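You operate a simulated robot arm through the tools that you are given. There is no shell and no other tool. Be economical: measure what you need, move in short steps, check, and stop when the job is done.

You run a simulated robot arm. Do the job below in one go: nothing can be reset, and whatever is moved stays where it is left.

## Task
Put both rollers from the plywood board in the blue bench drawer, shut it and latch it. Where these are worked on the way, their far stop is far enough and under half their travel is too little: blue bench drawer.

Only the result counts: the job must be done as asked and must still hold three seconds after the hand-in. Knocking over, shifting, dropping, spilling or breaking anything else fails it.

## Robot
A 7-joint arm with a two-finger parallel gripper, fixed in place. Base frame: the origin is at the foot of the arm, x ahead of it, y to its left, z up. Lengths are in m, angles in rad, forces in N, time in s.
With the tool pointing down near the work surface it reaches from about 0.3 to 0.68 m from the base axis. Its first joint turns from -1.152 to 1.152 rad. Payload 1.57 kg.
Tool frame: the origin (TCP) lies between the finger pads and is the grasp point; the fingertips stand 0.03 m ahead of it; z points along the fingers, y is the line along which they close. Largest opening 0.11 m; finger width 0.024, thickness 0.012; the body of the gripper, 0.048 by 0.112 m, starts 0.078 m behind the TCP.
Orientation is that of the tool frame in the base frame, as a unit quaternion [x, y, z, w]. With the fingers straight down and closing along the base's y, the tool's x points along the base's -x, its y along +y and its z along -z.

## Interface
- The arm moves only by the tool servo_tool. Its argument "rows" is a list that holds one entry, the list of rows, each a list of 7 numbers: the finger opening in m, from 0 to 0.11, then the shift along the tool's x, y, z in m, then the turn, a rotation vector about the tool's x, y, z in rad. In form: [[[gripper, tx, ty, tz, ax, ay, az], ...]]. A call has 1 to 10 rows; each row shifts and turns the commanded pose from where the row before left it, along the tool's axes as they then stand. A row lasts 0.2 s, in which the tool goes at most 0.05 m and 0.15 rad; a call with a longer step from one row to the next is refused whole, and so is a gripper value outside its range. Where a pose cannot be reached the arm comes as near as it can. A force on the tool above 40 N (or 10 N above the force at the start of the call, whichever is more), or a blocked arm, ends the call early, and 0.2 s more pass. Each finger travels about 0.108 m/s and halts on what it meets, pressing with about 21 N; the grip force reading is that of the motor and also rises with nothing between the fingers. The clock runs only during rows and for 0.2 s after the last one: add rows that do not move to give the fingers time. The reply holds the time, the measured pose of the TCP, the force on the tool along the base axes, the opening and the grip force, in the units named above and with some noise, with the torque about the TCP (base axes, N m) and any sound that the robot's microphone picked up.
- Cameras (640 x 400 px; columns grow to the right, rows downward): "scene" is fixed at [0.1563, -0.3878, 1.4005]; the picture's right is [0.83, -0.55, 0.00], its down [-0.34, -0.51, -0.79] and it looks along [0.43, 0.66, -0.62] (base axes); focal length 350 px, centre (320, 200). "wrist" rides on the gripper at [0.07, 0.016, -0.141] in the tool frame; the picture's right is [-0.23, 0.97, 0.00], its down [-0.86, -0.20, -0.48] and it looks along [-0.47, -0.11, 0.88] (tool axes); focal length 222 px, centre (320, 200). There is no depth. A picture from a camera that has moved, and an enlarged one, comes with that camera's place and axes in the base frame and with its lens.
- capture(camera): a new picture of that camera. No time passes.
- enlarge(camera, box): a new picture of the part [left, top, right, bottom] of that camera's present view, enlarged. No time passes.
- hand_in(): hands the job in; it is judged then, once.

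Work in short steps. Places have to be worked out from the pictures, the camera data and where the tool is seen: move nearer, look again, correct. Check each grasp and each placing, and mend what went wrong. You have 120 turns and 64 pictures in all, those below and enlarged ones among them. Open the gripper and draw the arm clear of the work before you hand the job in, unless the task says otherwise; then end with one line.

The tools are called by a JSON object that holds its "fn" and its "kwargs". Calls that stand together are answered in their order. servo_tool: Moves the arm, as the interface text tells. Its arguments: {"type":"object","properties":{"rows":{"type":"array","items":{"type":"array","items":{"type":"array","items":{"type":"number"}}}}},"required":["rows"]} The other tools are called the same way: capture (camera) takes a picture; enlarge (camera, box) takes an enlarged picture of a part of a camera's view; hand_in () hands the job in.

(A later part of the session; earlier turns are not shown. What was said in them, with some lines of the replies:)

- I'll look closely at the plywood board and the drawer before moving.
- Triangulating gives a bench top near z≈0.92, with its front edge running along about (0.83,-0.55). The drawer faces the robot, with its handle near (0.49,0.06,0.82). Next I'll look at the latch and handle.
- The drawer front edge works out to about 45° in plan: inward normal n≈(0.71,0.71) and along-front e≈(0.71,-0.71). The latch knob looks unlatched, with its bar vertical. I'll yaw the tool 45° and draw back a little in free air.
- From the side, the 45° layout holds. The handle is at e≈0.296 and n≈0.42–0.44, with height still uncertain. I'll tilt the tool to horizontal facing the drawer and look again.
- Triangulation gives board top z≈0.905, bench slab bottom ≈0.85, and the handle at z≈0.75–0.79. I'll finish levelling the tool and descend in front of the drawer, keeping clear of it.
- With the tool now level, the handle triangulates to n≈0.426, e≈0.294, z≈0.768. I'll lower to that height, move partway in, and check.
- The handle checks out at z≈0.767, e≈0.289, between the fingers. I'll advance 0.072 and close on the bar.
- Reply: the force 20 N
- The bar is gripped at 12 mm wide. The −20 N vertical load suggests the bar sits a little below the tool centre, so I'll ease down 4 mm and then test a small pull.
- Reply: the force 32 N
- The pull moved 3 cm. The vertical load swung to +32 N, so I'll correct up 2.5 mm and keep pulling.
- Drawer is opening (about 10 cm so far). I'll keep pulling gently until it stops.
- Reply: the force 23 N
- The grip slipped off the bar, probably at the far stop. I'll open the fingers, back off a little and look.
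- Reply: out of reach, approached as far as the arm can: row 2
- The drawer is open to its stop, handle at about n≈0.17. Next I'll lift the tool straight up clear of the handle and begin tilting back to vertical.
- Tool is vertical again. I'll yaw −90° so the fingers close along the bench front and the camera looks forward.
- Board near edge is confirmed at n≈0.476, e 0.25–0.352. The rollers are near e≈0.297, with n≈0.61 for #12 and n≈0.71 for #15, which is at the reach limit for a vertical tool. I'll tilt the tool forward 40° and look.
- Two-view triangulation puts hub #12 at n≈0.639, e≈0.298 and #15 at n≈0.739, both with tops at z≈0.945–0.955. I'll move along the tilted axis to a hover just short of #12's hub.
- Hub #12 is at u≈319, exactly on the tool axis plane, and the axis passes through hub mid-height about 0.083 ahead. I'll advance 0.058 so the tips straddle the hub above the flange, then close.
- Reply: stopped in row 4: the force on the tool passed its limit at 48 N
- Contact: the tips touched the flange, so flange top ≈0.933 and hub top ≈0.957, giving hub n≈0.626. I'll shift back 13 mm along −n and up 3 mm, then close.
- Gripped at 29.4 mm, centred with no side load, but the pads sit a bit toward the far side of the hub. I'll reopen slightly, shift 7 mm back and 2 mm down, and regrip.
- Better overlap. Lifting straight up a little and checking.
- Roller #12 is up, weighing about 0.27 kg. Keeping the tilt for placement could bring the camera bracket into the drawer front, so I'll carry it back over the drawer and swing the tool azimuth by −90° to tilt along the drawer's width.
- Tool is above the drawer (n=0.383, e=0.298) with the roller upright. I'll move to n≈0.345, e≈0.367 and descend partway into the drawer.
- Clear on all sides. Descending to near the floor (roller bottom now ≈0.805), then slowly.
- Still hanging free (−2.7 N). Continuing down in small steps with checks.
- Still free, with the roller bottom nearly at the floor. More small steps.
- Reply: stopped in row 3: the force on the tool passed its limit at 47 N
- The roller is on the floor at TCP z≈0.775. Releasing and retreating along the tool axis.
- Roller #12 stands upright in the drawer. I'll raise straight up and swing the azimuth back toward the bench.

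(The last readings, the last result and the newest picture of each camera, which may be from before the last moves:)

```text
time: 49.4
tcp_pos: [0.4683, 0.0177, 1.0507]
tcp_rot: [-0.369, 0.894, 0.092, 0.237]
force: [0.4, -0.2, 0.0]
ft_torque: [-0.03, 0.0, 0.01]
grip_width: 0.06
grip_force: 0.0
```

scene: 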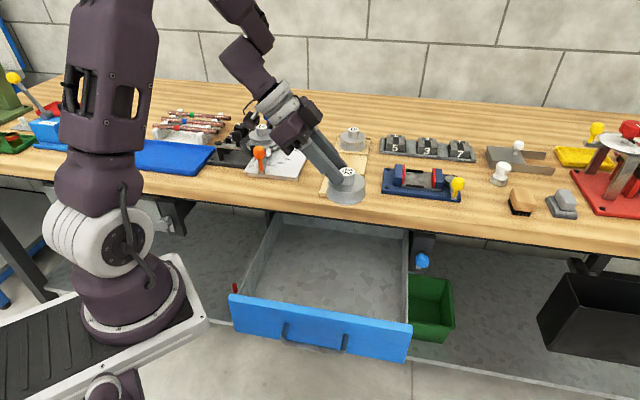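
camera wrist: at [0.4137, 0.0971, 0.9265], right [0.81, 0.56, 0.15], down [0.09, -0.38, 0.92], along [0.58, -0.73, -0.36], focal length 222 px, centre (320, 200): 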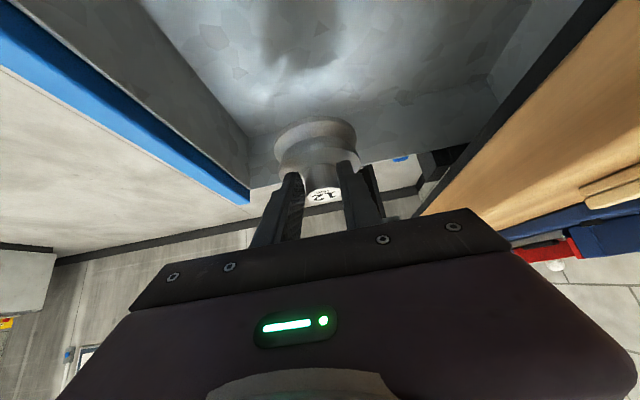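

Now at tilt ≈0.51 rad. I'll move to a hover in front of and above #15 (n≈0.69, z≈1.01) to test the reach and look.

{"fn": "servo_tool", "kwargs": {"rows": [[[0.06, -0.0312, 0.0022, 0.0227, 0, 0, 0], [0.06, -0.0312, 0.0022, 0.0227, 0, 0, 0], [0.06, -0.0312, 0.0022, 0.0227, 0, 0, 0], [0.06, -0.0312, 0.0022, 0.0227, 0, 0, 0], [0.06, -0.0312, 0.0022, 0.0227, 0, 0, 0], [0.06, -0.0312, 0.0022, 0.0227, 0, 0, 0], [0.06, -0.0312, 0.0022, 0.0227, 0, 0, 0], [0.06, -0.0312, 0.0022, 0.0227, 0, 0, 0], [0.06, -0.0312, 0.0022, 0.0227, 0, 0, 0], [0.06, 0, 0, 0, 0, 0, 0]]]}}

{"fn": "capture", "kwargs": {"camera": "wrist"}}

```text
time: 51.6
tcp_pos: [0.6992, 0.2755, 1.0103]
tcp_rot: [-0.37, 0.894, 0.093, 0.237]
force: [0.1, 0.9, -0.2]
ft_torque: [-0.02, -0.02, -0.02]
grip_width: 0.0601
grip_force: 0.0
```

```text
26 pictures are left
camera wrist: at [0.5963, 0.1955, 1.0993], right [-0.55, 0.83, 0.1], down [0.5, 0.22, 0.84], along [0.67, 0.51, -0.54], focal length 222 px, centre (320, 200)
```

wrist: 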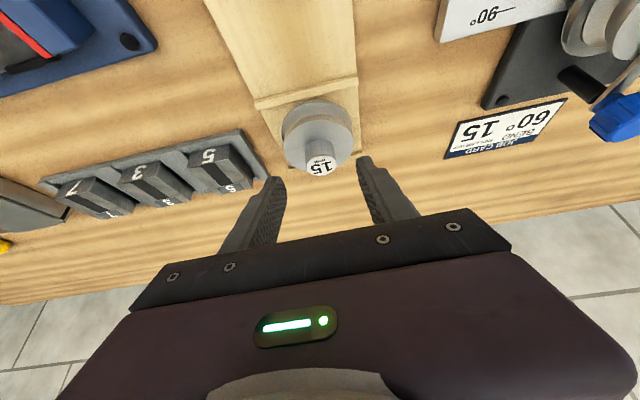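

Reachable. Hub #15 is at n≈0.723, e≈0.299, on the axis plane. Advancing to TCP n≈0.710, z≈0.968 and closing.

{"fn": "servo_tool", "kwargs": {"rows": [[[0.06, 0.0011, 0, 0.0155, 0, 0, 0], [0.06, 0.0011, 0, 0.0155, 0, 0, 0], [0.06, 0.0011, 0, 0.0155, 0, 0, 0], [0.06, 0, 0, 0, 0, 0, 0], [0.0, 0, 0, 0, 0, 0, 0], [0.0, 0, 0, 0, 0, 0, 0], [0.0, 0, 0, 0, 0, 0, 0]]]}}

{"fn": "enlarge", "kwargs": {"camera": "wrist", "box": [240, 100, 400, 220]}}

```text
time: 53.2
tcp_pos: [0.7144, 0.2895, 0.9669]
tcp_rot: [-0.369, 0.894, 0.092, 0.236]
force: [-1.0, -0.1, -0.2]
ft_torque: [0.05, 0.07, 0.0]
grip_width: 0.0292
grip_force: 21.0
```

```text
3.33 times, centred on (320, 160) of wrist
camera zoom: at [0.6106, 0.2087, 1.0574], right [-0.55, 0.83, 0.1], down [0.5, 0.22, 0.84], along [0.67, 0.51, -0.54], focal length 740 px, centre (320, 333)
```

zoom: 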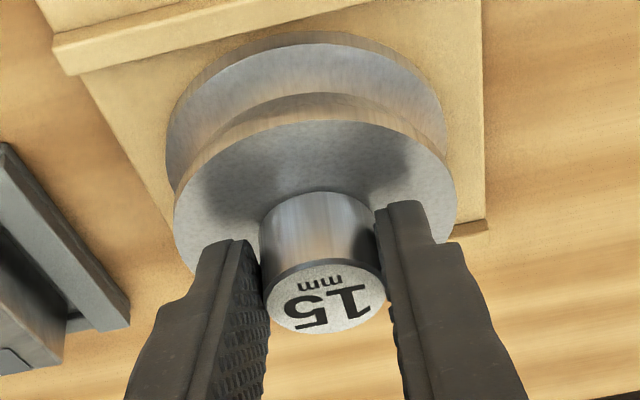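

Gripped at 29.2 mm. As before I'll recentre on the hub (6 mm back), regrip, and lift a little.

{"fn": "servo_tool", "kwargs": {"rows": [[[0.05, 0, 0, 0, 0, 0, 0], [0.05, 0.0057, 0, -0.002, 0, 0, 0], [0.05, 0, 0, 0, 0, 0, 0], [0.0, 0, 0, 0, 0, 0, 0], [0.0, 0, 0, 0, 0, 0, 0], [0.0, 0, 0, 0, 0, 0, 0], [0.0, -0.0049, 0, -0.0087, 0, 0, 0], [0.0, -0.0098, 0, -0.0174, 0, 0, 0], [0.0, -0.0147, 0, -0.0261, 0, 0, 0], [0.0, 0, 0, 0, 0, 0, 0]]]}}

{"fn": "enlarge", "kwargs": {"camera": "scene", "box": [260, 80, 440, 200]}}

```text
time: 55.4
tcp_pos: [0.7087, 0.2838, 1.0264]
tcp_rot: [-0.369, 0.894, 0.091, 0.237]
force: [0.2, -0.6, -2.2]
ft_torque: [-0.03, 0.03, -0.01]
grip_width: 0.0291
grip_force: 20.6
```

```text
3.33 times, centred on (350, 140) of scene
camera zoom: at [0.1564, -0.3878, 1.4005], right [0.83, -0.55, 0.0], down [-0.34, -0.51, -0.79], along [0.43, 0.66, -0.62], focal length 1168 px, centre (220, 400)
```

zoom: 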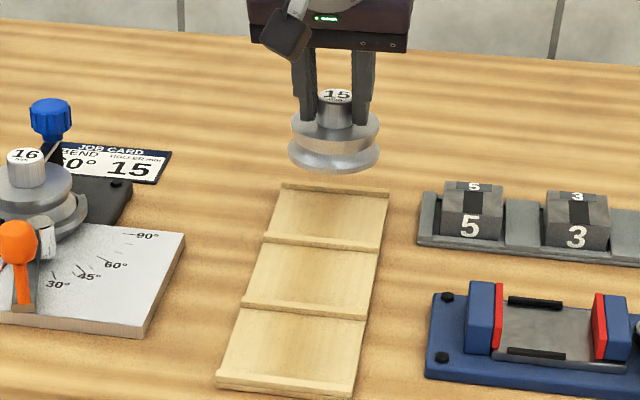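

#15 is lifted cleanly. Carrying it back over the drawer and swinging azimuth −90° as before.

{"fn": "servo_tool", "kwargs": {"rows": [[[0.0, 0.0332, 0, -0.0226, 0, 0, 0], [0.0, 0.0332, 0, -0.0226, 0, 0, 0], [0.0, 0.0332, 0, -0.0226, 0, 0, 0], [0.0, 0.0332, 0, -0.0226, 0, 0, 0], [0.0, 0.0332, 0, -0.0226, 0, 0, 0], [0.0, 0.0332, 0, -0.0226, 0, 0, 0], [0.0, 0.0332, 0, -0.0226, 0, 0, 0], [0.0, 0.0332, 0, -0.0226, 0, 0, 0], [0.0, 0.0332, 0, -0.0226, 0, 0, 0], [0.0, 0, 0, 0, 0, 0, 0]]]}}

{"fn": "servo_tool", "kwargs": {"rows": [[[0.0, 0, 0, 0, 0.0737, 0, 0.1307], [0.0, 0, 0, 0, 0.0737, 0, 0.1307], [0.0, 0, 0, 0, 0.0737, 0, 0.1307], [0.0, 0, 0, 0, 0.0737, 0, 0.1307], [0.0, 0, 0, 0, 0.0737, 0, 0.1307], [0.0, 0, 0, 0, 0.0737, 0, 0.1307], [0.0, 0, 0, 0, 0.0737, 0, 0.1307], [0.0, 0, 0, 0, 0.0737, 0, 0.1307], [0.0, 0, 0, 0, 0.0737, 0, 0.1307], [0.0, 0, 0, 0, 0.0737, 0, 0.1307]]]}}

{"fn": "capture", "kwargs": {"camera": "wrist"}}

```text
time: 57.6
tcp_pos: [0.4527, 0.0319, 1.0562]
tcp_rot: [-0.37, 0.894, 0.092, 0.236]
force: [0.3, -0.1, -2.4]
ft_torque: [-0.03, 0.05, 0.0]
grip_width: 0.0296
grip_force: 21.2
```

```text
time: 59.8
tcp_pos: [0.4639, 0.0296, 1.0622]
tcp_rot: [0.341, 0.904, -0.091, 0.241]
force: [1.2, 0.8, -2.7]
ft_torque: [0.02, 0.03, 0.0]
grip_width: 0.0289
grip_force: 21.3
out of reach, approached as far as the arm can: row 3
```

```text
23 pictures are left
camera wrist: at [0.3771, 0.1282, 1.1495], right [0.79, 0.6, 0.11], down [0.25, -0.48, 0.84], along [0.56, -0.64, -0.53], focal length 222 px, centre (320, 200)
```

wrist: 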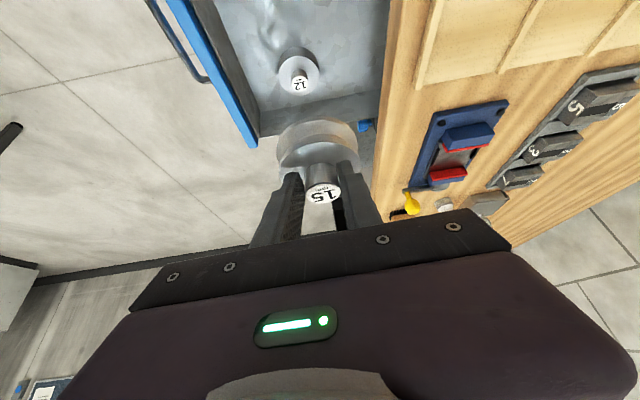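

Roller #15 is held over the drawer and #12 sits at about n 0.335–0.345, e 0.39–0.40. I'll put #15 at e≈0.295, shifting left and descending to z≈0.84.

{"fn": "servo_tool", "kwargs": {"rows": [[[0.0, 0.0284, -0.012, -0.0163, 0, 0, 0], [0.0, 0.0184, 0, 0.0321, 0, 0, 0], [0.0, 0.0184, 0, 0.0321, 0, 0, 0], [0.0, 0.0184, 0, 0.0321, 0, 0, 0], [0.0, 0.0184, 0, 0.0321, 0, 0, 0], [0.0, 0.0184, 0, 0.0321, 0, 0, 0], [0.0, 0.0184, 0, 0.0321, 0, 0, 0], [0.0, 0, 0, 0, 0, 0, 0]]]}}

{"fn": "enlarge", "kwargs": {"camera": "scene", "box": [220, 180, 440, 360]}}

{"fn": "capture", "kwargs": {"camera": "wrist"}}

```text
time: 61.6
tcp_pos: [0.4463, 0.0457, 0.8652]
tcp_rot: [0.34, 0.904, -0.09, 0.243]
force: [-0.1, 0.3, -3.1]
ft_torque: [0.09, 0.05, -0.04]
grip_width: 0.029
grip_force: 21.0
out of reach, approached as far as the arm can: row 3, 4, 5
```

```text
2.22 times, centred on (330, 270) of scene
camera zoom: at [0.1563, -0.3878, 1.4005], right [0.83, -0.55, 0.0], down [-0.34, -0.51, -0.79], along [0.43, 0.66, -0.62], focal length 779 px, centre (298, 44)
```

zoom: 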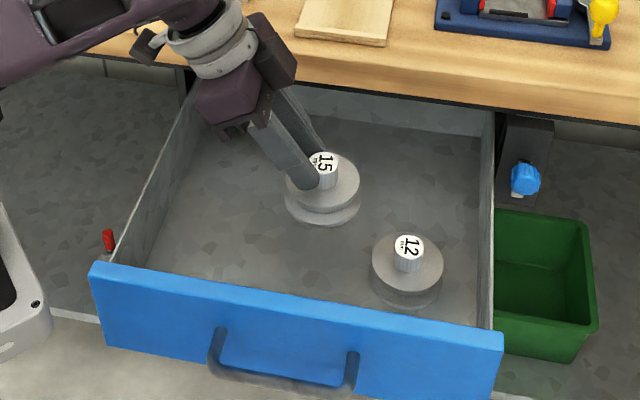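

```text
21 pictures are left
camera wrist: at [0.3597, 0.1441, 0.9537], right [0.79, 0.6, 0.11], down [0.24, -0.48, 0.84], along [0.56, -0.64, -0.53], focal length 222 px, centre (320, 200)
```

wrist: 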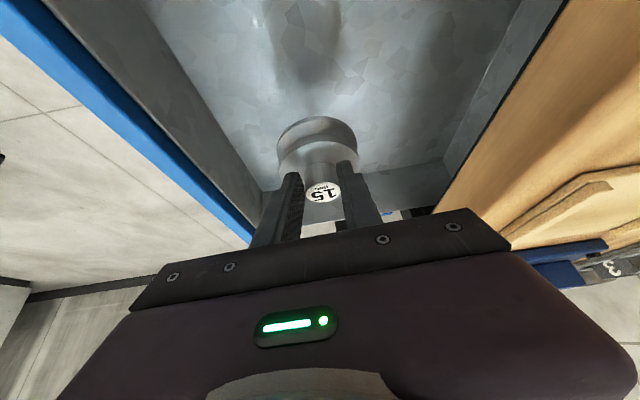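

Position n=0.348, e=0.283, z=0.865, with everything clear. Continuing down 5 cm with a slight left nudge.

{"fn": "servo_tool", "kwargs": {"rows": [[[0.0, 0.0135, 0, 0.0115, 0, 0, 0], [0.0, 0.0083, 0, 0.0144, 0, 0, 0], [0.0, 0.0083, 0, 0.0144, 0, 0, 0], [0.0, 0, 0, 0, 0, 0, 0]]]}}

{"fn": "enlarge", "kwargs": {"camera": "scene", "box": [220, 180, 440, 360]}}

```text
time: 62.6
tcp_pos: [0.4407, 0.0494, 0.8174]
tcp_rot: [0.34, 0.904, -0.091, 0.242]
force: [1.1, -0.1, -2.7]
ft_torque: [0.06, 0.07, -0.01]
grip_width: 0.0294
grip_force: 21.0
```

```text
2.22 times, centred on (330, 270) of scene
camera zoom: at [0.1564, -0.3878, 1.4005], right [0.83, -0.55, 0.0], down [-0.34, -0.51, -0.79], along [0.43, 0.66, -0.62], focal length 779 px, centre (298, 44)
```

zoom: 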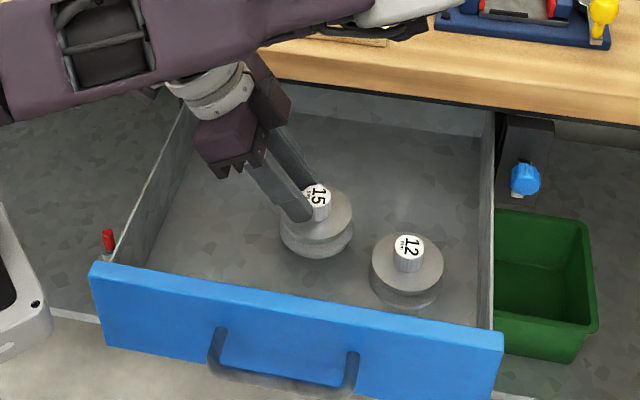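

The forearm appears lower now, so I'll check the full scene before going further.

{"fn": "capture", "kwargs": {"camera": "scene"}}

```text
19 pictures are left
```

scene: 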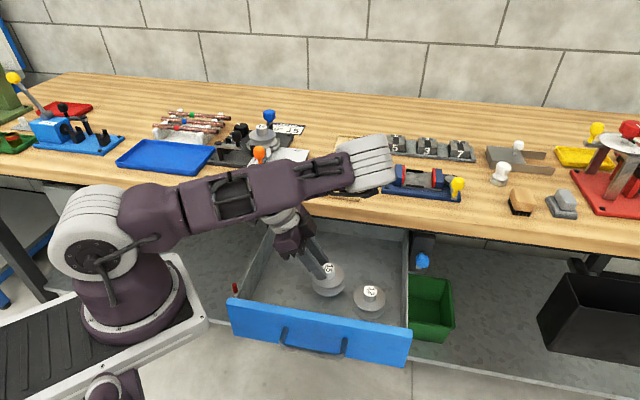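

The elbow is above the drawer at roughly z≈1.08, clear of the bench items. I'll continue slowly to the expected touch-down at TCP z≈0.776.

{"fn": "servo_tool", "kwargs": {"rows": [[[0.0, 0.005, 0, 0.0087, 0, 0, 0], [0.0, 0.005, 0, 0.0087, 0, 0, 0], [0.0, 0.0035, 0, 0.0061, 0, 0, 0], [0.0, 0, 0, 0, 0, 0, 0]]]}}

{"fn": "servo_tool", "kwargs": {"rows": [[[0.0, 0.001, 0, 0.0017, 0, 0, 0], [0.0, 0.001, 0, 0.0017, 0, 0, 0], [0.0, 0.001, 0, 0.0017, 0, 0, 0], [0.0, 0.0005, 0, 0.0009, 0, 0, 0], [0.0, 0, 0, 0, 0, 0, 0]]]}}

```text
time: 63.6
tcp_pos: [0.4424, 0.0505, 0.7915]
tcp_rot: [0.339, 0.904, -0.091, 0.242]
force: [-0.6, -0.1, -2.9]
ft_torque: [0.06, 0.05, -0.01]
grip_width: 0.0291
grip_force: 20.6
```

```text
time: 64.8
tcp_pos: [0.4428, 0.0507, 0.7832]
tcp_rot: [0.34, 0.904, -0.091, 0.242]
force: [-0.4, -0.5, -2.1]
ft_torque: [0.02, 0.03, 0.01]
grip_width: 0.0292
grip_force: 21.3
```

{"fn": "servo_tool", "kwargs": {"rows": [[[0.0, 0.001, 0, 0.0017, 0, 0, 0], [0.0, 0.001, 0, 0.0017, 0, 0, 0], [0.0, 0.0008, 0, 0.0013, 0, 0, 0], [0.0, 0, 0, 0, 0, 0, 0]]]}}

```text
time: 65.8
tcp_pos: [0.4423, 0.0508, 0.7782]
tcp_rot: [0.34, 0.904, -0.092, 0.243]
force: [5.5, -3.1, 15.2]
ft_torque: [-0.42, -0.34, 0.04]
grip_width: 0.0293
grip_force: 21.4
```

Touched the floor (+15 N). Releasing and withdrawing along the tool axis.

{"fn": "servo_tool", "kwargs": {"rows": [[[0.035, 0, 0, 0, 0, 0, 0], [0.05, 0, 0, 0, 0, 0, 0], [0.05, 0, 0, -0.015, 0, 0, 0], [0.05, 0, 0, -0.03, 0, 0, 0], [0.05, 0, 0, -0.03, 0, 0, 0], [0.05, 0, 0, 0, 0, 0, 0]]]}}

{"fn": "capture", "kwargs": {"camera": "scene"}}

```text
time: 67.2
tcp_pos: [0.4169, 0.0778, 0.8419]
tcp_rot: [0.34, 0.904, -0.092, 0.242]
force: [0.2, -0.5, 0.4]
ft_torque: [0.02, 0.01, 0.0]
grip_width: 0.0503
grip_force: 0.1
out of reach, approached as far as the arm can: row 5
```

```text
18 pictures are left
```

scene: 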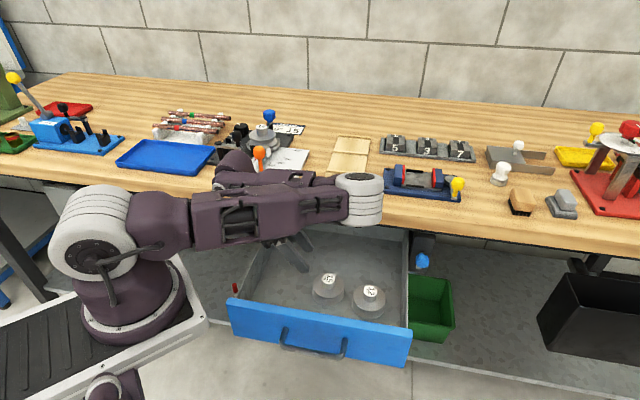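

Both rollers stand upright in the drawer. The arm is folded, so I'll raise it straight up gradually.

{"fn": "servo_tool", "kwargs": {"rows": [[[0.05, -0.015, 0, -0.026, 0, 0, 0], [0.05, -0.02, 0, -0.0347, 0, 0, 0], [0.05, -0.02, 0, -0.0347, 0, 0, 0], [0.05, -0.02, 0, -0.0347, 0, 0, 0], [0.05, -0.02, 0, -0.0347, 0, 0, 0], [0.05, -0.02, 0, -0.0347, 0, 0, 0], [0.05, 0, 0, 0, -0.0737, 0, -0.1307], [0.05, 0, 0, 0, -0.0737, 0, -0.1307], [0.05, 0, 0, 0, -0.0737, 0, -0.1307], [0.05, 0, 0, 0, -0.0737, 0, -0.1307]]]}}

{"fn": "capture", "kwargs": {"camera": "scene"}}

```text
time: 69.4
tcp_pos: [0.4259, 0.0865, 1.0668]
tcp_rot: [0.109, 0.961, -0.04, 0.251]
force: [0.3, -0.8, -0.6]
ft_torque: [0.01, 0.01, -0.02]
grip_width: 0.0504
grip_force: 0.1
out of reach, approached as far as the arm can: row 1, 2, 10
```

```text
17 pictures are left
```

scene: 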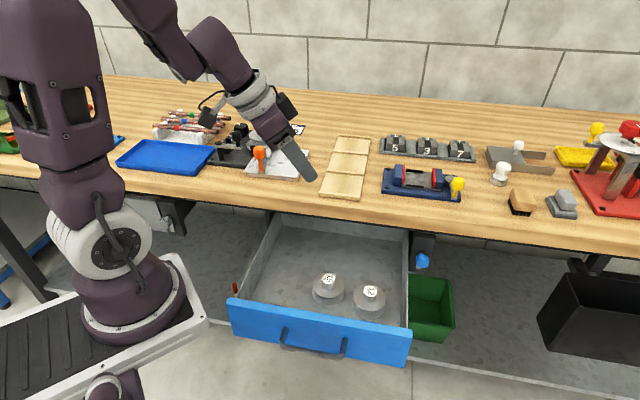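

Arm is back in a good posture and both rollers are upright. I'll return to vertical, then to the earlier drawer-facing yaw.

{"fn": "servo_tool", "kwargs": {"rows": [[[0.0, 0, 0, 0, 0, 0.128, 0], [0.0, 0, 0, 0, 0, 0.128, 0], [0.0, 0, 0, 0, 0, 0.128, 0], [0.0, 0, 0, 0, 0, 0.128, 0], [0.0, 0, 0, 0, 0, 0, 0.129], [0.0, 0, 0, 0, 0, 0, 0.129], [0.0, 0, 0, 0, 0, 0, 0.129], [0.0, 0, 0, 0, 0, 0, 0.129], [0.0, 0, 0, 0, 0, 0, 0]]]}}

```text
time: 71.4
tcp_pos: [0.4262, 0.0857, 1.0664]
tcp_rot: [0.367, 0.93, -0.01, 0.002]
force: [-0.5, 0.3, 0.3]
ft_torque: [0.01, 0.0, 0.03]
grip_width: 0.0002
grip_force: 21.0
```

{"fn": "servo_tool", "kwargs": {"rows": [[[0.0, -0.015, -0.04, 0, 0, 0, 0.034], [0.0, -0.015, -0.04, 0, 0, 0, 0], [0.0, -0.015, -0.04, 0, 0, 0, 0], [0.0, -0.015, -0.04, 0, 0, 0, 0], [0.0, 0, 0, 0, -0.15, 0, 0], [0.0, 0, 0, 0, -0.15, 0, 0], [0.0, 0, 0, 0, -0.15, 0, 0], [0.0, 0, 0, 0, -0.15, 0, 0], [0.0, 0, 0, 0, -0.15, 0, 0], [0.0, 0, 0, 0, -0.15, 0, 0]]]}}

{"fn": "servo_tool", "kwargs": {"rows": [[[0.0, 0, 0, 0, -0.15, 0, 0], [0.0, 0, 0, 0, -0.15, 0, 0], [0.0, 0, 0, 0, -0.15, 0, 0], [0.0, 0, 0, 0, -0.15, 0, 0], [0.0, 0, 0, 0, -0.07, 0, 0], [0.0, 0, 0, 0, 0, 0, 0]]]}}

{"fn": "capture", "kwargs": {"camera": "scene"}}

```text
time: 73.6
tcp_pos: [0.3581, -0.0719, 1.0701]
tcp_rot: [0.344, 0.836, 0.394, 0.169]
force: [0.3, 0.6, 0.0]
ft_torque: [0.03, 0.01, 0.0]
grip_width: 0.0
grip_force: 21.2
```

```text
time: 75.0
tcp_pos: [0.3567, -0.0713, 1.0689]
tcp_rot: [0.268, 0.661, 0.646, 0.273]
force: [0.1, 0.0, -0.1]
ft_torque: [-0.01, -0.01, -0.02]
grip_width: 0.0002
grip_force: 21.0
```

```text
16 pictures are left
```

scene: 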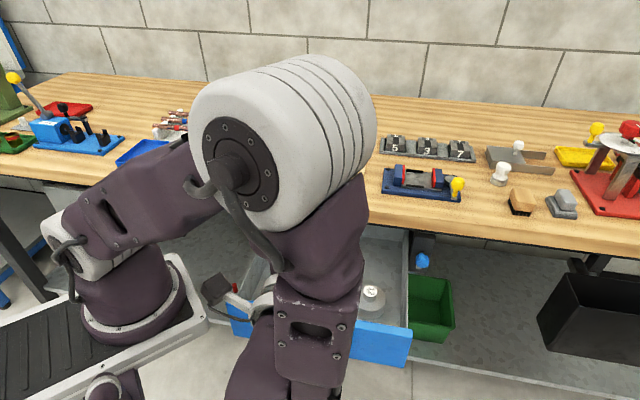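

Tool is horizontal at n=0.20, z=1.07. I'll back up to n≈0.145 and descend in front of the drawer panel, above the handle bar.

{"fn": "servo_tool", "kwargs": {"rows": [[[0.0, 0, 0, -0.03, 0, 0, 0], [0.0, 0, 0, -0.026, 0, 0, 0], [0.0, 0, -0.04, 0, 0, 0, 0], [0.0, 0, -0.04, 0, 0, 0, 0], [0.0, 0, -0.04, 0, 0, 0, 0], [0.0, 0, -0.04, 0, 0, 0, 0], [0.0, 0, -0.04, 0, 0, 0, 0], [0.0, 0, -0.04, 0, 0, 0, 0], [0.0, 0, -0.015, 0, 0, 0, 0], [0.0, 0, 0, 0, 0, 0, 0]]]}}

{"fn": "capture", "kwargs": {"camera": "wrist"}}

{"fn": "capture", "kwargs": {"camera": "scene"}}

```text
time: 77.2
tcp_pos: [0.3169, -0.1157, 0.8145]
tcp_rot: [0.269, 0.661, 0.645, 0.271]
force: [0.3, -0.2, 0.8]
ft_torque: [0.0, 0.02, 0.0]
grip_width: 0.0002
grip_force: 20.7
```

```text
15 pictures are left
camera wrist: at [0.1689, -0.1668, 0.8333], right [0.17, -0.14, 0.98], down [0.27, -0.95, -0.18], along [0.95, 0.29, -0.12], focal length 222 px, centre (320, 200)
```

wrist: 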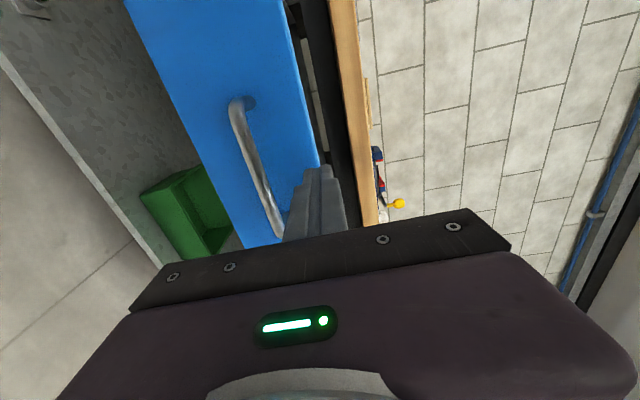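

```text
14 pictures are left
```

scene: 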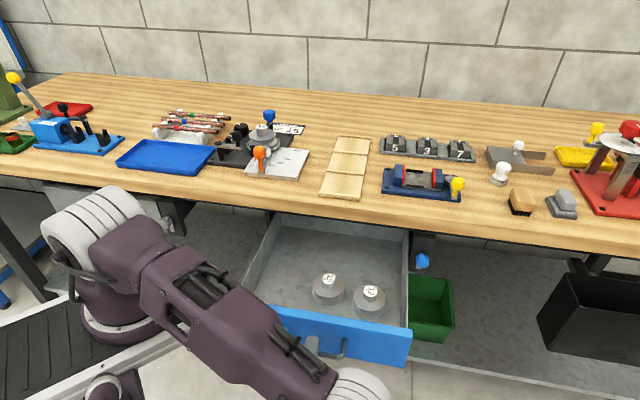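

Tip is close to the panel's top edge, so I'll lower 15 mm, then start pushing slowly.

{"fn": "servo_tool", "kwargs": {"rows": [[[0.0, 0.003, -0.015, 0, 0, 0, 0], [0.0, 0, 0, 0.01, 0, 0, 0], [0.0, 0, 0, 0.01, 0, 0, 0], [0.0, 0, 0, 0.01, 0, 0, 0], [0.0, 0, 0, 0.01, 0, 0, 0], [0.0, 0, 0, 0.01, 0, 0, 0], [0.0, 0, 0, 0.01, 0, 0, 0], [0.0, 0, 0, 0.01, 0, 0, 0], [0.0, 0, 0, 0.01, 0, 0, 0], [0.0, 0, 0, 0.01, 0, 0, 0]]]}}

{"fn": "enlarge", "kwargs": {"camera": "scene", "box": [220, 180, 440, 360]}}

```text
time: 79.4
tcp_pos: [0.3786, -0.0503, 0.7992]
tcp_rot: [0.269, 0.662, 0.645, 0.272]
force: [-1.4, -0.3, 0.2]
ft_torque: [-0.04, 0.01, -0.01]
grip_width: 0.0
grip_force: 20.6
```

```text
2.22 times, centred on (330, 270) of scene
camera zoom: at [0.1563, -0.3878, 1.4005], right [0.83, -0.55, 0.0], down [-0.34, -0.51, -0.79], along [0.43, 0.66, -0.62], focal length 779 px, centre (298, 44)
```

zoom: 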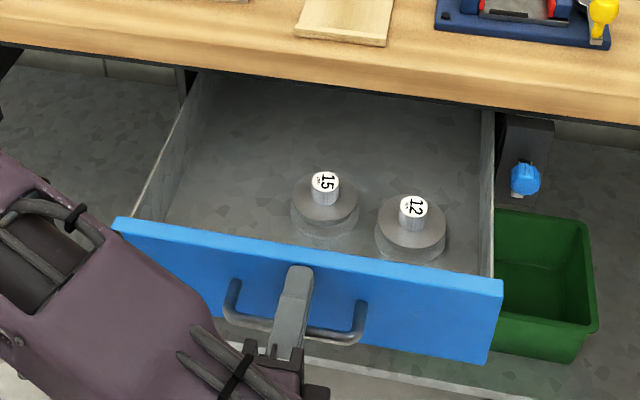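

The drawer is sliding in smoothly with the rollers still upright. Continuing to push.

{"fn": "servo_tool", "kwargs": {"rows": [[[0.0, 0, 0, 0.012, 0, 0, 0], [0.0, 0, 0, 0.012, 0, 0, 0], [0.0, 0, 0, 0.012, 0, 0, 0], [0.0, 0, 0, 0.012, 0, 0, 0], [0.0, 0, 0, 0.012, 0, 0, 0], [0.0, 0, 0, 0.012, 0, 0, 0], [0.0, 0, 0, 0.012, 0, 0, 0], [0.0, 0, 0, 0.012, 0, 0, 0], [0.0, 0, 0, 0.012, 0, 0, 0]]]}}

{"fn": "servo_tool", "kwargs": {"rows": [[[0.0, 0, 0, 0.01, 0, 0, 0], [0.0, 0, 0, 0.01, 0, 0, 0], [0.0, 0, 0, 0.01, 0, 0, 0], [0.0, 0, 0, 0.01, 0, 0, 0], [0.0, 0, 0, 0.01, 0, 0, 0], [0.0, 0, 0, 0.01, 0, 0, 0], [0.0, 0, 0, 0.01, 0, 0, 0], [0.0, 0, 0, 0.005, 0, 0, 0]]]}}

{"fn": "capture", "kwargs": {"camera": "scene"}}

```text
time: 81.4
tcp_pos: [0.4538, 0.0256, 0.7963]
tcp_rot: [0.269, 0.661, 0.646, 0.27]
force: [0.4, 0.7, -0.1]
ft_torque: [-0.01, 0.0, 0.02]
grip_width: 0.0
grip_force: 20.9
```

```text
time: 83.2
tcp_pos: [0.5071, 0.0796, 0.7956]
tcp_rot: [0.268, 0.661, 0.646, 0.271]
force: [-0.5, -0.9, 0.0]
ft_torque: [0.05, 0.0, 0.03]
grip_width: 0.0
grip_force: 21.1
```

```text
12 pictures are left
```

scene: 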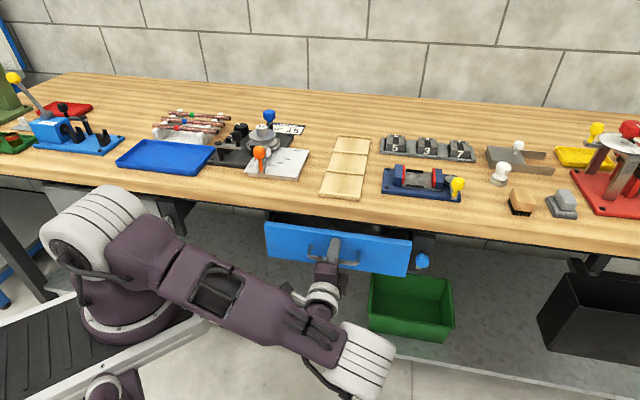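

Nearly shut. Continue in small steps until it meets the stop.

{"fn": "servo_tool", "kwargs": {"rows": [[[0.0, 0, 0, 0.006, 0, 0, 0], [0.0, 0, 0, 0.006, 0, 0, 0], [0.0, 0, 0, 0.006, 0, 0, 0], [0.0, 0, 0, 0.006, 0, 0, 0], [0.0, 0, 0, 0.004, 0, 0, 0], [0.0, 0, 0, 0.004, 0, 0, 0], [0.0, 0, 0, 0.004, 0, 0, 0], [0.0, 0, 0, 0, 0, 0, 0]]]}}

{"fn": "enlarge", "kwargs": {"camera": "scene", "box": [240, 190, 460, 300]}}

```text
time: 84.8
tcp_pos: [0.5296, 0.1027, 0.7951]
tcp_rot: [0.268, 0.661, 0.646, 0.272]
force: [-16.6, -15.1, 7.4]
ft_torque: [0.3, -0.27, -0.09]
grip_width: 0.0
grip_force: 20.9
stopped in row 8: the force on the tool passed its limit at 54 N (the readings are from after the stop); the commanded pose is now the measured one
```

```text
2.91 times, centred on (350, 245) of scene
camera zoom: at [0.1558, -0.3882, 1.4005], right [0.83, -0.55, 0.0], down [-0.34, -0.51, -0.79], along [0.43, 0.66, -0.62], focal length 1020 px, centre (233, 69)
```

zoom: 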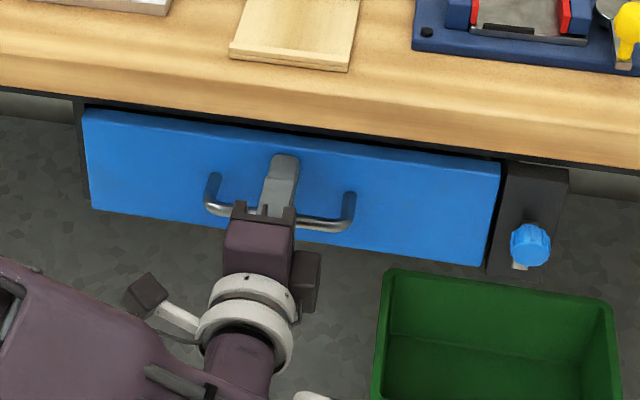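

Drawer is shut against its stop, with the panel front at n≈0.477. The knob should be near n≈0.447, e≈0.505, z≈0.762. I'll back off, move across, and look at it up close.

{"fn": "servo_tool", "kwargs": {"rows": [[[0.05, 0, 0, -0.04, 0, 0, 0], [0.05, 0, 0, -0.04, 0, 0, 0], [0.05, 0, 0, -0.04, 0, 0, 0], [0.05, 0, 0, -0.03, 0, 0, 0], [0.05, -0.04, -0.006, 0, 0, 0, 0], [0.05, -0.04, -0.006, 0, 0, 0, 0], [0.05, -0.04, -0.006, 0, 0, 0, 0], [0.05, -0.04, -0.006, 0, 0, 0, 0], [0.05, -0.04, -0.006, 0, 0, 0, 0], [0.05, 0, 0, 0, 0, 0, 0]]]}}

{"fn": "capture", "kwargs": {"camera": "wrist"}}

```text
time: 86.0
tcp_pos: [0.4415, -0.0176, 0.7971]
tcp_rot: [0.265, 0.657, 0.653, 0.269]
force: [3.2, -0.2, 24.1]
ft_torque: [0.33, -0.27, -0.07]
grip_width: 0.0285
grip_force: 0.1
stopped in row 5: the force on the tool passed its limit at 46 N (the readings are from after the stop); the commanded pose is now the measured one
```

```text
10 pictures are left
camera wrist: at [0.2946, -0.0709, 0.8131], right [0.16, -0.15, 0.98], down [0.28, -0.94, -0.19], along [0.95, 0.3, -0.11], focal length 222 px, centre (320, 200)
```

wrist: 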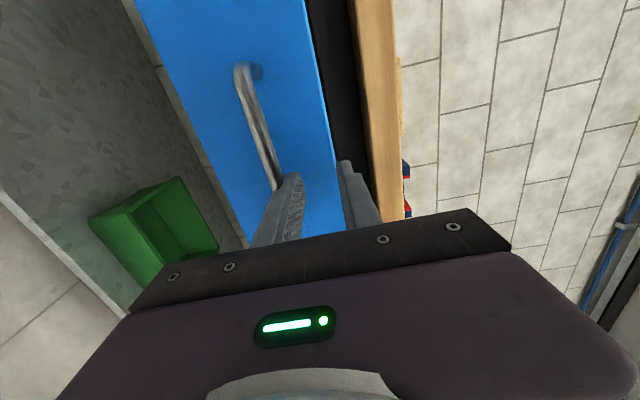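

Opening the fingers early made the lower finger hook the handle. I'll close the fingers to free it and see whether the drawer moved.

{"fn": "servo_tool", "kwargs": {"rows": [[[0.0, 0, 0.004, 0, 0, 0, 0], [0.0, 0, 0, 0, 0, 0, 0], [0.0, 0, 0, 0, 0, 0, 0]]]}}

{"fn": "capture", "kwargs": {"camera": "scene"}}

```text
time: 86.8
tcp_pos: [0.4414, -0.0201, 0.7968]
tcp_rot: [0.267, 0.661, 0.649, 0.267]
force: [-0.2, -0.1, -0.1]
ft_torque: [-0.06, 0.0, 0.01]
grip_width: 0.0
grip_force: 21.2
```

```text
9 pictures are left
```

scene: 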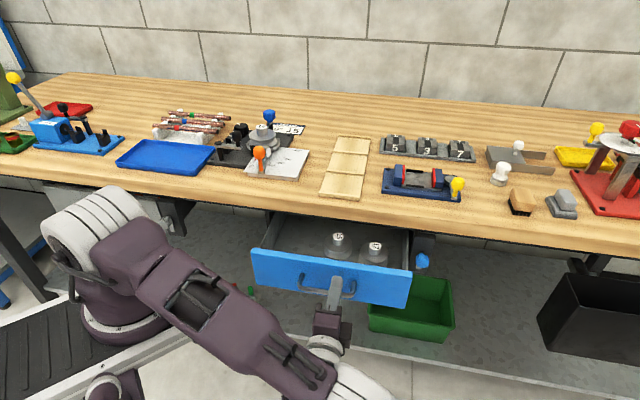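

Drawer was dragged out about 12 cm; rollers still fine. Pushing it shut again with the fingers kept closed.

{"fn": "servo_tool", "kwargs": {"rows": [[[0.0, 0.01, 0, 0.01, 0, 0, 0], [0.0, 0.01, 0, 0.01, 0, 0, 0], [0.0, 0, 0, 0.012, 0, 0, 0], [0.0, 0, 0, 0.012, 0, 0, 0], [0.0, 0, 0, 0.012, 0, 0, 0], [0.0, 0, 0, 0.012, 0, 0, 0], [0.0, 0, 0, 0.012, 0, 0, 0], [0.0, 0, 0, 0.012, 0, 0, 0], [0.0, 0, 0, 0.012, 0, 0, 0], [0.0, 0, 0, 0.012, 0, 0, 0]]]}}

{"fn": "servo_tool", "kwargs": {"rows": [[[0.0, 0, 0, 0.008, 0, 0, 0], [0.0, 0, 0, 0.006, 0, 0, 0], [0.0, 0, 0, 0.006, 0, 0, 0], [0.0, 0, 0, 0.006, 0, 0, 0], [0.0, 0, 0, 0.004, 0, 0, 0], [0.0, 0, 0, 0.004, 0, 0, 0], [0.0, 0, 0, 0.004, 0, 0, 0], [0.0, 0, 0, 0, 0, 0, 0]]]}}

```text
time: 89.0
tcp_pos: [0.5091, 0.0792, 0.7952]
tcp_rot: [0.266, 0.66, 0.65, 0.266]
force: [0.4, 0.0, 0.4]
ft_torque: [-0.03, 0.02, 0.01]
grip_width: 0.0
grip_force: 21.1
```

```text
time: 90.5
tcp_pos: [0.5301, 0.103, 0.7953]
tcp_rot: [0.266, 0.66, 0.65, 0.267]
force: [-17.9, -14.3, 8.1]
ft_torque: [0.17, -0.28, -0.19]
grip_width: 0.0
grip_force: 20.9
stopped in row 7: the force on the tool passed its limit at 53 N (the readings are from after the stop); the commanded pose is now the measured one
```

Shut at the stop again (n=0.448). I'll back off with the fingers closed, then move across to the knob before opening.

{"fn": "servo_tool", "kwargs": {"rows": [[[0.0, 0, 0, -0.02, 0, 0, 0], [0.0, 0, 0, -0.04, 0, 0, 0], [0.0, 0, 0, -0.04, 0, 0, 0], [0.0, 0, 0, -0.04, 0, 0, 0], [0.0, -0.04, 0, 0, 0, 0, 0], [0.0, -0.04, -0.006, 0, 0, 0, 0], [0.0, -0.04, -0.006, 0, 0, 0, 0], [0.05, -0.04, -0.006, 0, 0, 0, 0], [0.06, -0.04, -0.006, 0, 0, 0, 0], [0.06, 0, 0, 0, 0, 0, 0]]]}}

{"fn": "capture", "kwargs": {"camera": "wrist"}}

```text
time: 92.7
tcp_pos: [0.5773, -0.1365, 0.7745]
tcp_rot: [0.266, 0.661, 0.649, 0.266]
force: [0.7, -0.7, 1.0]
ft_torque: [0.01, -0.03, -0.03]
grip_width: 0.0599
grip_force: 0.0
```

```text
8 pictures are left
camera wrist: at [0.4294, -0.189, 0.7923], right [0.17, -0.15, 0.97], down [0.28, -0.94, -0.19], along [0.95, 0.3, -0.12], focal length 222 px, centre (320, 200)
```

wrist: 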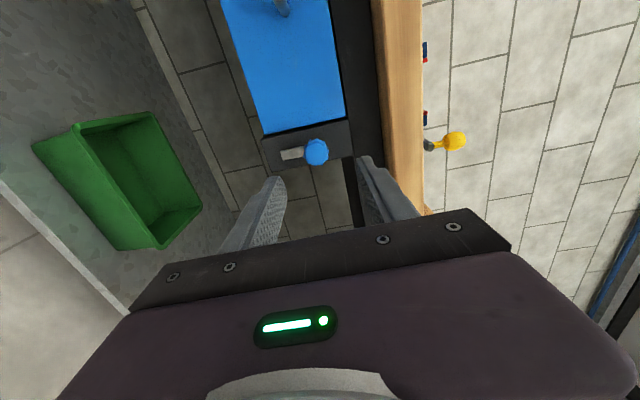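

The latch is a turn-button with its arm pointing down from the knob at about e≈0.510, z≈0.765. Turning it 90° clockwise (tool +z) brings the arm over the drawer front. I'll pre-roll the gripper −90° so the fingers close horizontally, clear of the arm.

{"fn": "servo_tool", "kwargs": {"rows": [[[0.06, 0, 0, 0, 0, 0, -0.15], [0.06, 0, 0, 0, 0, 0, -0.15], [0.06, 0, 0, 0, 0, 0, -0.15], [0.06, 0, 0, 0, 0, 0, -0.15], [0.06, 0, 0, 0, 0, 0, -0.15], [0.06, 0, 0, 0, 0, 0, -0.15], [0.06, 0, 0, 0, 0, 0, -0.15], [0.06, 0, 0, 0, 0, 0, -0.15], [0.06, 0, 0, 0, 0, 0, -0.15], [0.06, 0, 0, 0, 0, 0, -0.15]]]}}

{"fn": "servo_tool", "kwargs": {"rows": [[[0.06, 0, 0, 0, 0, 0, -0.071], [0.06, 0.0085, -0.006, 0.03, 0, 0, 0], [0.06, 0, 0, 0.03, 0, 0, 0], [0.06, 0, 0, 0, 0, 0, 0]]]}}

{"fn": "capture", "kwargs": {"camera": "wrist"}}

```text
time: 94.9
tcp_pos: [0.576, -0.1384, 0.7743]
tcp_rot: [-0.255, 0.665, 0.293, 0.638]
force: [0.5, 0.6, -0.2]
ft_torque: [-0.01, 0.02, 0.0]
grip_width: 0.0603
grip_force: 0.0
```

```text
time: 95.9
tcp_pos: [0.6225, -0.1, 0.7649]
tcp_rot: [-0.278, 0.656, 0.27, 0.648]
force: [0.6, 0.1, 0.1]
ft_torque: [0.0, 0.01, 0.0]
grip_width: 0.0601
grip_force: 0.0
```

```text
7 pictures are left
camera wrist: at [0.5132, -0.1912, 0.6964], right [-0.7, 0.68, 0.22], down [-0.19, -0.47, 0.86], along [0.69, 0.56, 0.45], focal length 222 px, centre (320, 200)
```

wrist: 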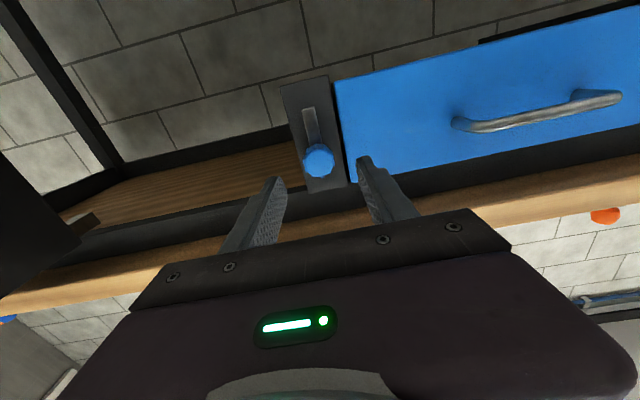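

Knob sits exactly on the tool axis, about 0.075 ahead (n≈0.445), with its arm pointing down. Advancing 0.065 and closing on it.

{"fn": "servo_tool", "kwargs": {"rows": [[[0.06, 0, 0, 0.025, 0, 0, 0], [0.06, 0, 0, 0.02, 0, 0, 0], [0.06, 0, 0, 0.01, 0, 0, 0], [0.06, 0, 0, 0.01, 0, 0, 0], [0.06, 0, 0, 0, 0, 0, 0], [0.0, 0, 0, 0, 0, 0, 0], [0.0, 0, 0, 0, 0, 0, 0], [0.0, 0, 0, 0, 0, 0, 0]]]}}

```text
time: 97.7
tcp_pos: [0.6694, -0.0545, 0.763]
tcp_rot: [-0.277, 0.655, 0.27, 0.649]
force: [17.0, -5.2, -0.8]
ft_torque: [-0.59, 0.61, -0.74]
grip_width: 0.0295
grip_force: 38.9
```

Knob gripped (29.5 mm). A side load of ~16 N toward +e suggests a 1–2 mm offset; I'll correct it and start turning clockwise.

{"fn": "servo_tool", "kwargs": {"rows": [[[0.0, 0, -0.0015, 0, 0, 0, 0], [0.0, 0, 0, 0, 0, 0, 0.1], [0.0, 0, 0, 0, 0, 0, 0.1], [0.0, 0, 0, 0, 0, 0, 0.1], [0.0, 0, 0, 0, 0, 0, 0.1]]]}}

{"fn": "enlarge", "kwargs": {"camera": "scene", "box": [370, 220, 470, 290]}}

```text
time: 98.9
tcp_pos: [0.6686, -0.0541, 0.763]
tcp_rot: [-0.143, 0.698, 0.395, 0.581]
force: [1.1, -8.4, -0.2]
ft_torque: [0.51, -0.5, -0.64]
grip_width: 0.03
grip_force: 39.6
```

```text
5.71 times, centred on (420, 255) of scene
camera zoom: at [0.1563, -0.388, 1.4004], right [0.83, -0.55, 0.0], down [-0.34, -0.51, -0.79], along [0.43, 0.66, -0.62], focal length 2003 px, centre (-251, -114)
```

zoom: 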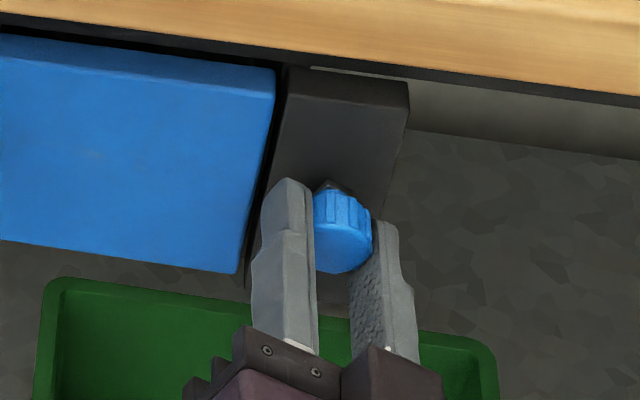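

Turning freely with low torque. Continuing to 90°.

{"fn": "servo_tool", "kwargs": {"rows": [[[0.0, 0, 0, 0, 0, 0, 0.13], [0.0, 0, 0, 0, 0, 0, 0.13], [0.0, 0, 0, 0, 0, 0, 0.13], [0.0, 0, 0, 0, 0, 0, 0.13], [0.0, 0, 0, 0, 0, 0, 0.13], [0.0, 0, 0, 0, 0, 0, 0.13], [0.0, 0, 0, 0, 0, 0, 0.13], [0.0, 0, 0, 0, 0, 0, 0.13], [0.0, 0, 0, 0, 0, 0, 0.13], [0.0, 0, 0, 0, 0, 0, 0]]]}}

{"fn": "enlarge", "kwargs": {"camera": "scene", "box": [370, 220, 470, 290]}}

```text
time: 101.1
tcp_pos: [0.6686, -0.0525, 0.7653]
tcp_rot: [0.265, 0.66, 0.651, 0.266]
force: [-21.2, 1.7, 18.7]
ft_torque: [0.45, -0.63, 0.41]
grip_width: 0.0297
grip_force: 39.2
```

```text
5.71 times, centred on (420, 255) of scene
camera zoom: at [0.1555, -0.3878, 1.4006], right [0.83, -0.55, 0.0], down [-0.34, -0.51, -0.79], along [0.44, 0.66, -0.62], focal length 2003 px, centre (-251, -114)
```

zoom: 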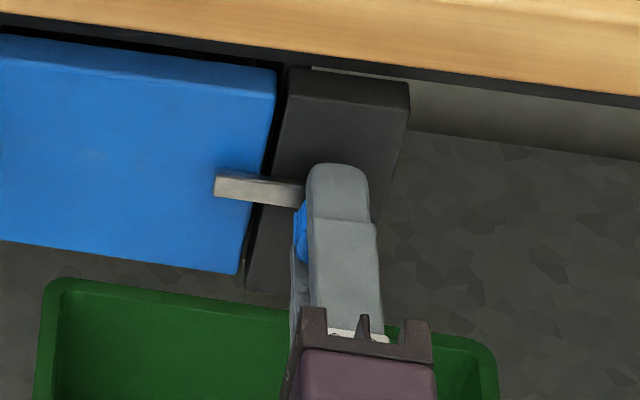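

The arm is now horizontal over the drawer front. I'll nudge slightly further to seat it, then release and back straight out.

{"fn": "servo_tool", "kwargs": {"rows": [[[0.0, 0, 0, 0, 0, 0, 0.04], [0.0, 0, 0, 0, 0, 0, 0], [0.035, 0, 0, 0, 0, 0, 0], [0.06, 0, 0, 0, 0, 0, 0], [0.06, 0, 0, 0, 0, 0, 0], [0.06, 0, 0, -0.02, 0, 0, 0], [0.06, 0, 0, -0.04, 0, 0, 0], [0.06, 0, 0, -0.04, 0, 0, 0], [0.06, 0, 0, -0.04, 0, 0, 0]]]}}

{"fn": "enlarge", "kwargs": {"camera": "scene", "box": [300, 200, 460, 300]}}

```text
time: 103.1
tcp_pos: [0.5708, -0.1538, 0.7656]
tcp_rot: [0.279, 0.655, 0.654, 0.254]
force: [-0.6, -0.1, 1.0]
ft_torque: [0.02, 0.01, 0.01]
grip_width: 0.0599
grip_force: 0.0
```

```text
4.00 times, centred on (380, 250) of scene
camera zoom: at [0.1564, -0.3878, 1.4005], right [0.83, -0.55, 0.0], down [-0.34, -0.51, -0.79], along [0.43, 0.66, -0.62], focal length 1402 px, centre (80, 0)
```

zoom: 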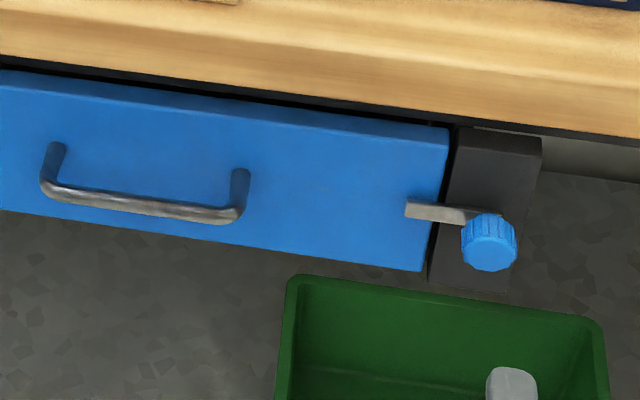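

Latched and shut. I'll draw the arm further back and do a final check.

{"fn": "servo_tool", "kwargs": {"rows": [[[0.06, 0, 0, -0.03, 0, 0, 0], [0.06, 0, 0, -0.03, 0, 0, 0], [0.06, 0, 0.04, 0, 0, 0, 0], [0.06, 0, 0.04, 0, 0, 0, 0], [0.06, 0, 0.04, 0, 0, 0, 0], [0.06, 0, 0.04, 0, 0, 0, 0], [0.06, 0, 0, 0, 0, 0, 0]]]}}

{"fn": "capture", "kwargs": {"camera": "scene"}}

```text
time: 104.7
tcp_pos: [0.5331, -0.1995, 0.9266]
tcp_rot: [0.28, 0.655, 0.654, 0.254]
force: [-0.2, -0.3, -0.5]
ft_torque: [0.0, 0.02, 0.0]
grip_width: 0.0597
grip_force: 0.1
```

```text
3 pictures are left
```

scene: 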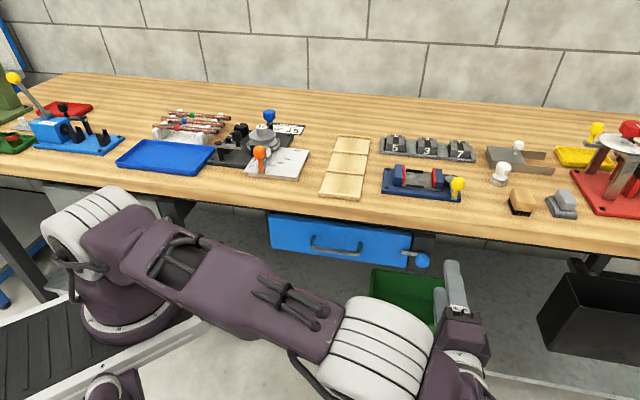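

The drawer is shut and latched, everything else is in place, and the arm is clear. Handing in.

{"fn": "hand_in", "kwargs": {}}

```text
The job is handed in.
```

Both rollers (12 and 15) are in the blue bench drawer, which is shut and latched. My gripper caught the handle after the first close and pulled the drawer about 12 cm back out, so I pushed it shut again before latching. The rollers stayed upright, and the final picture shows nothing else moved.
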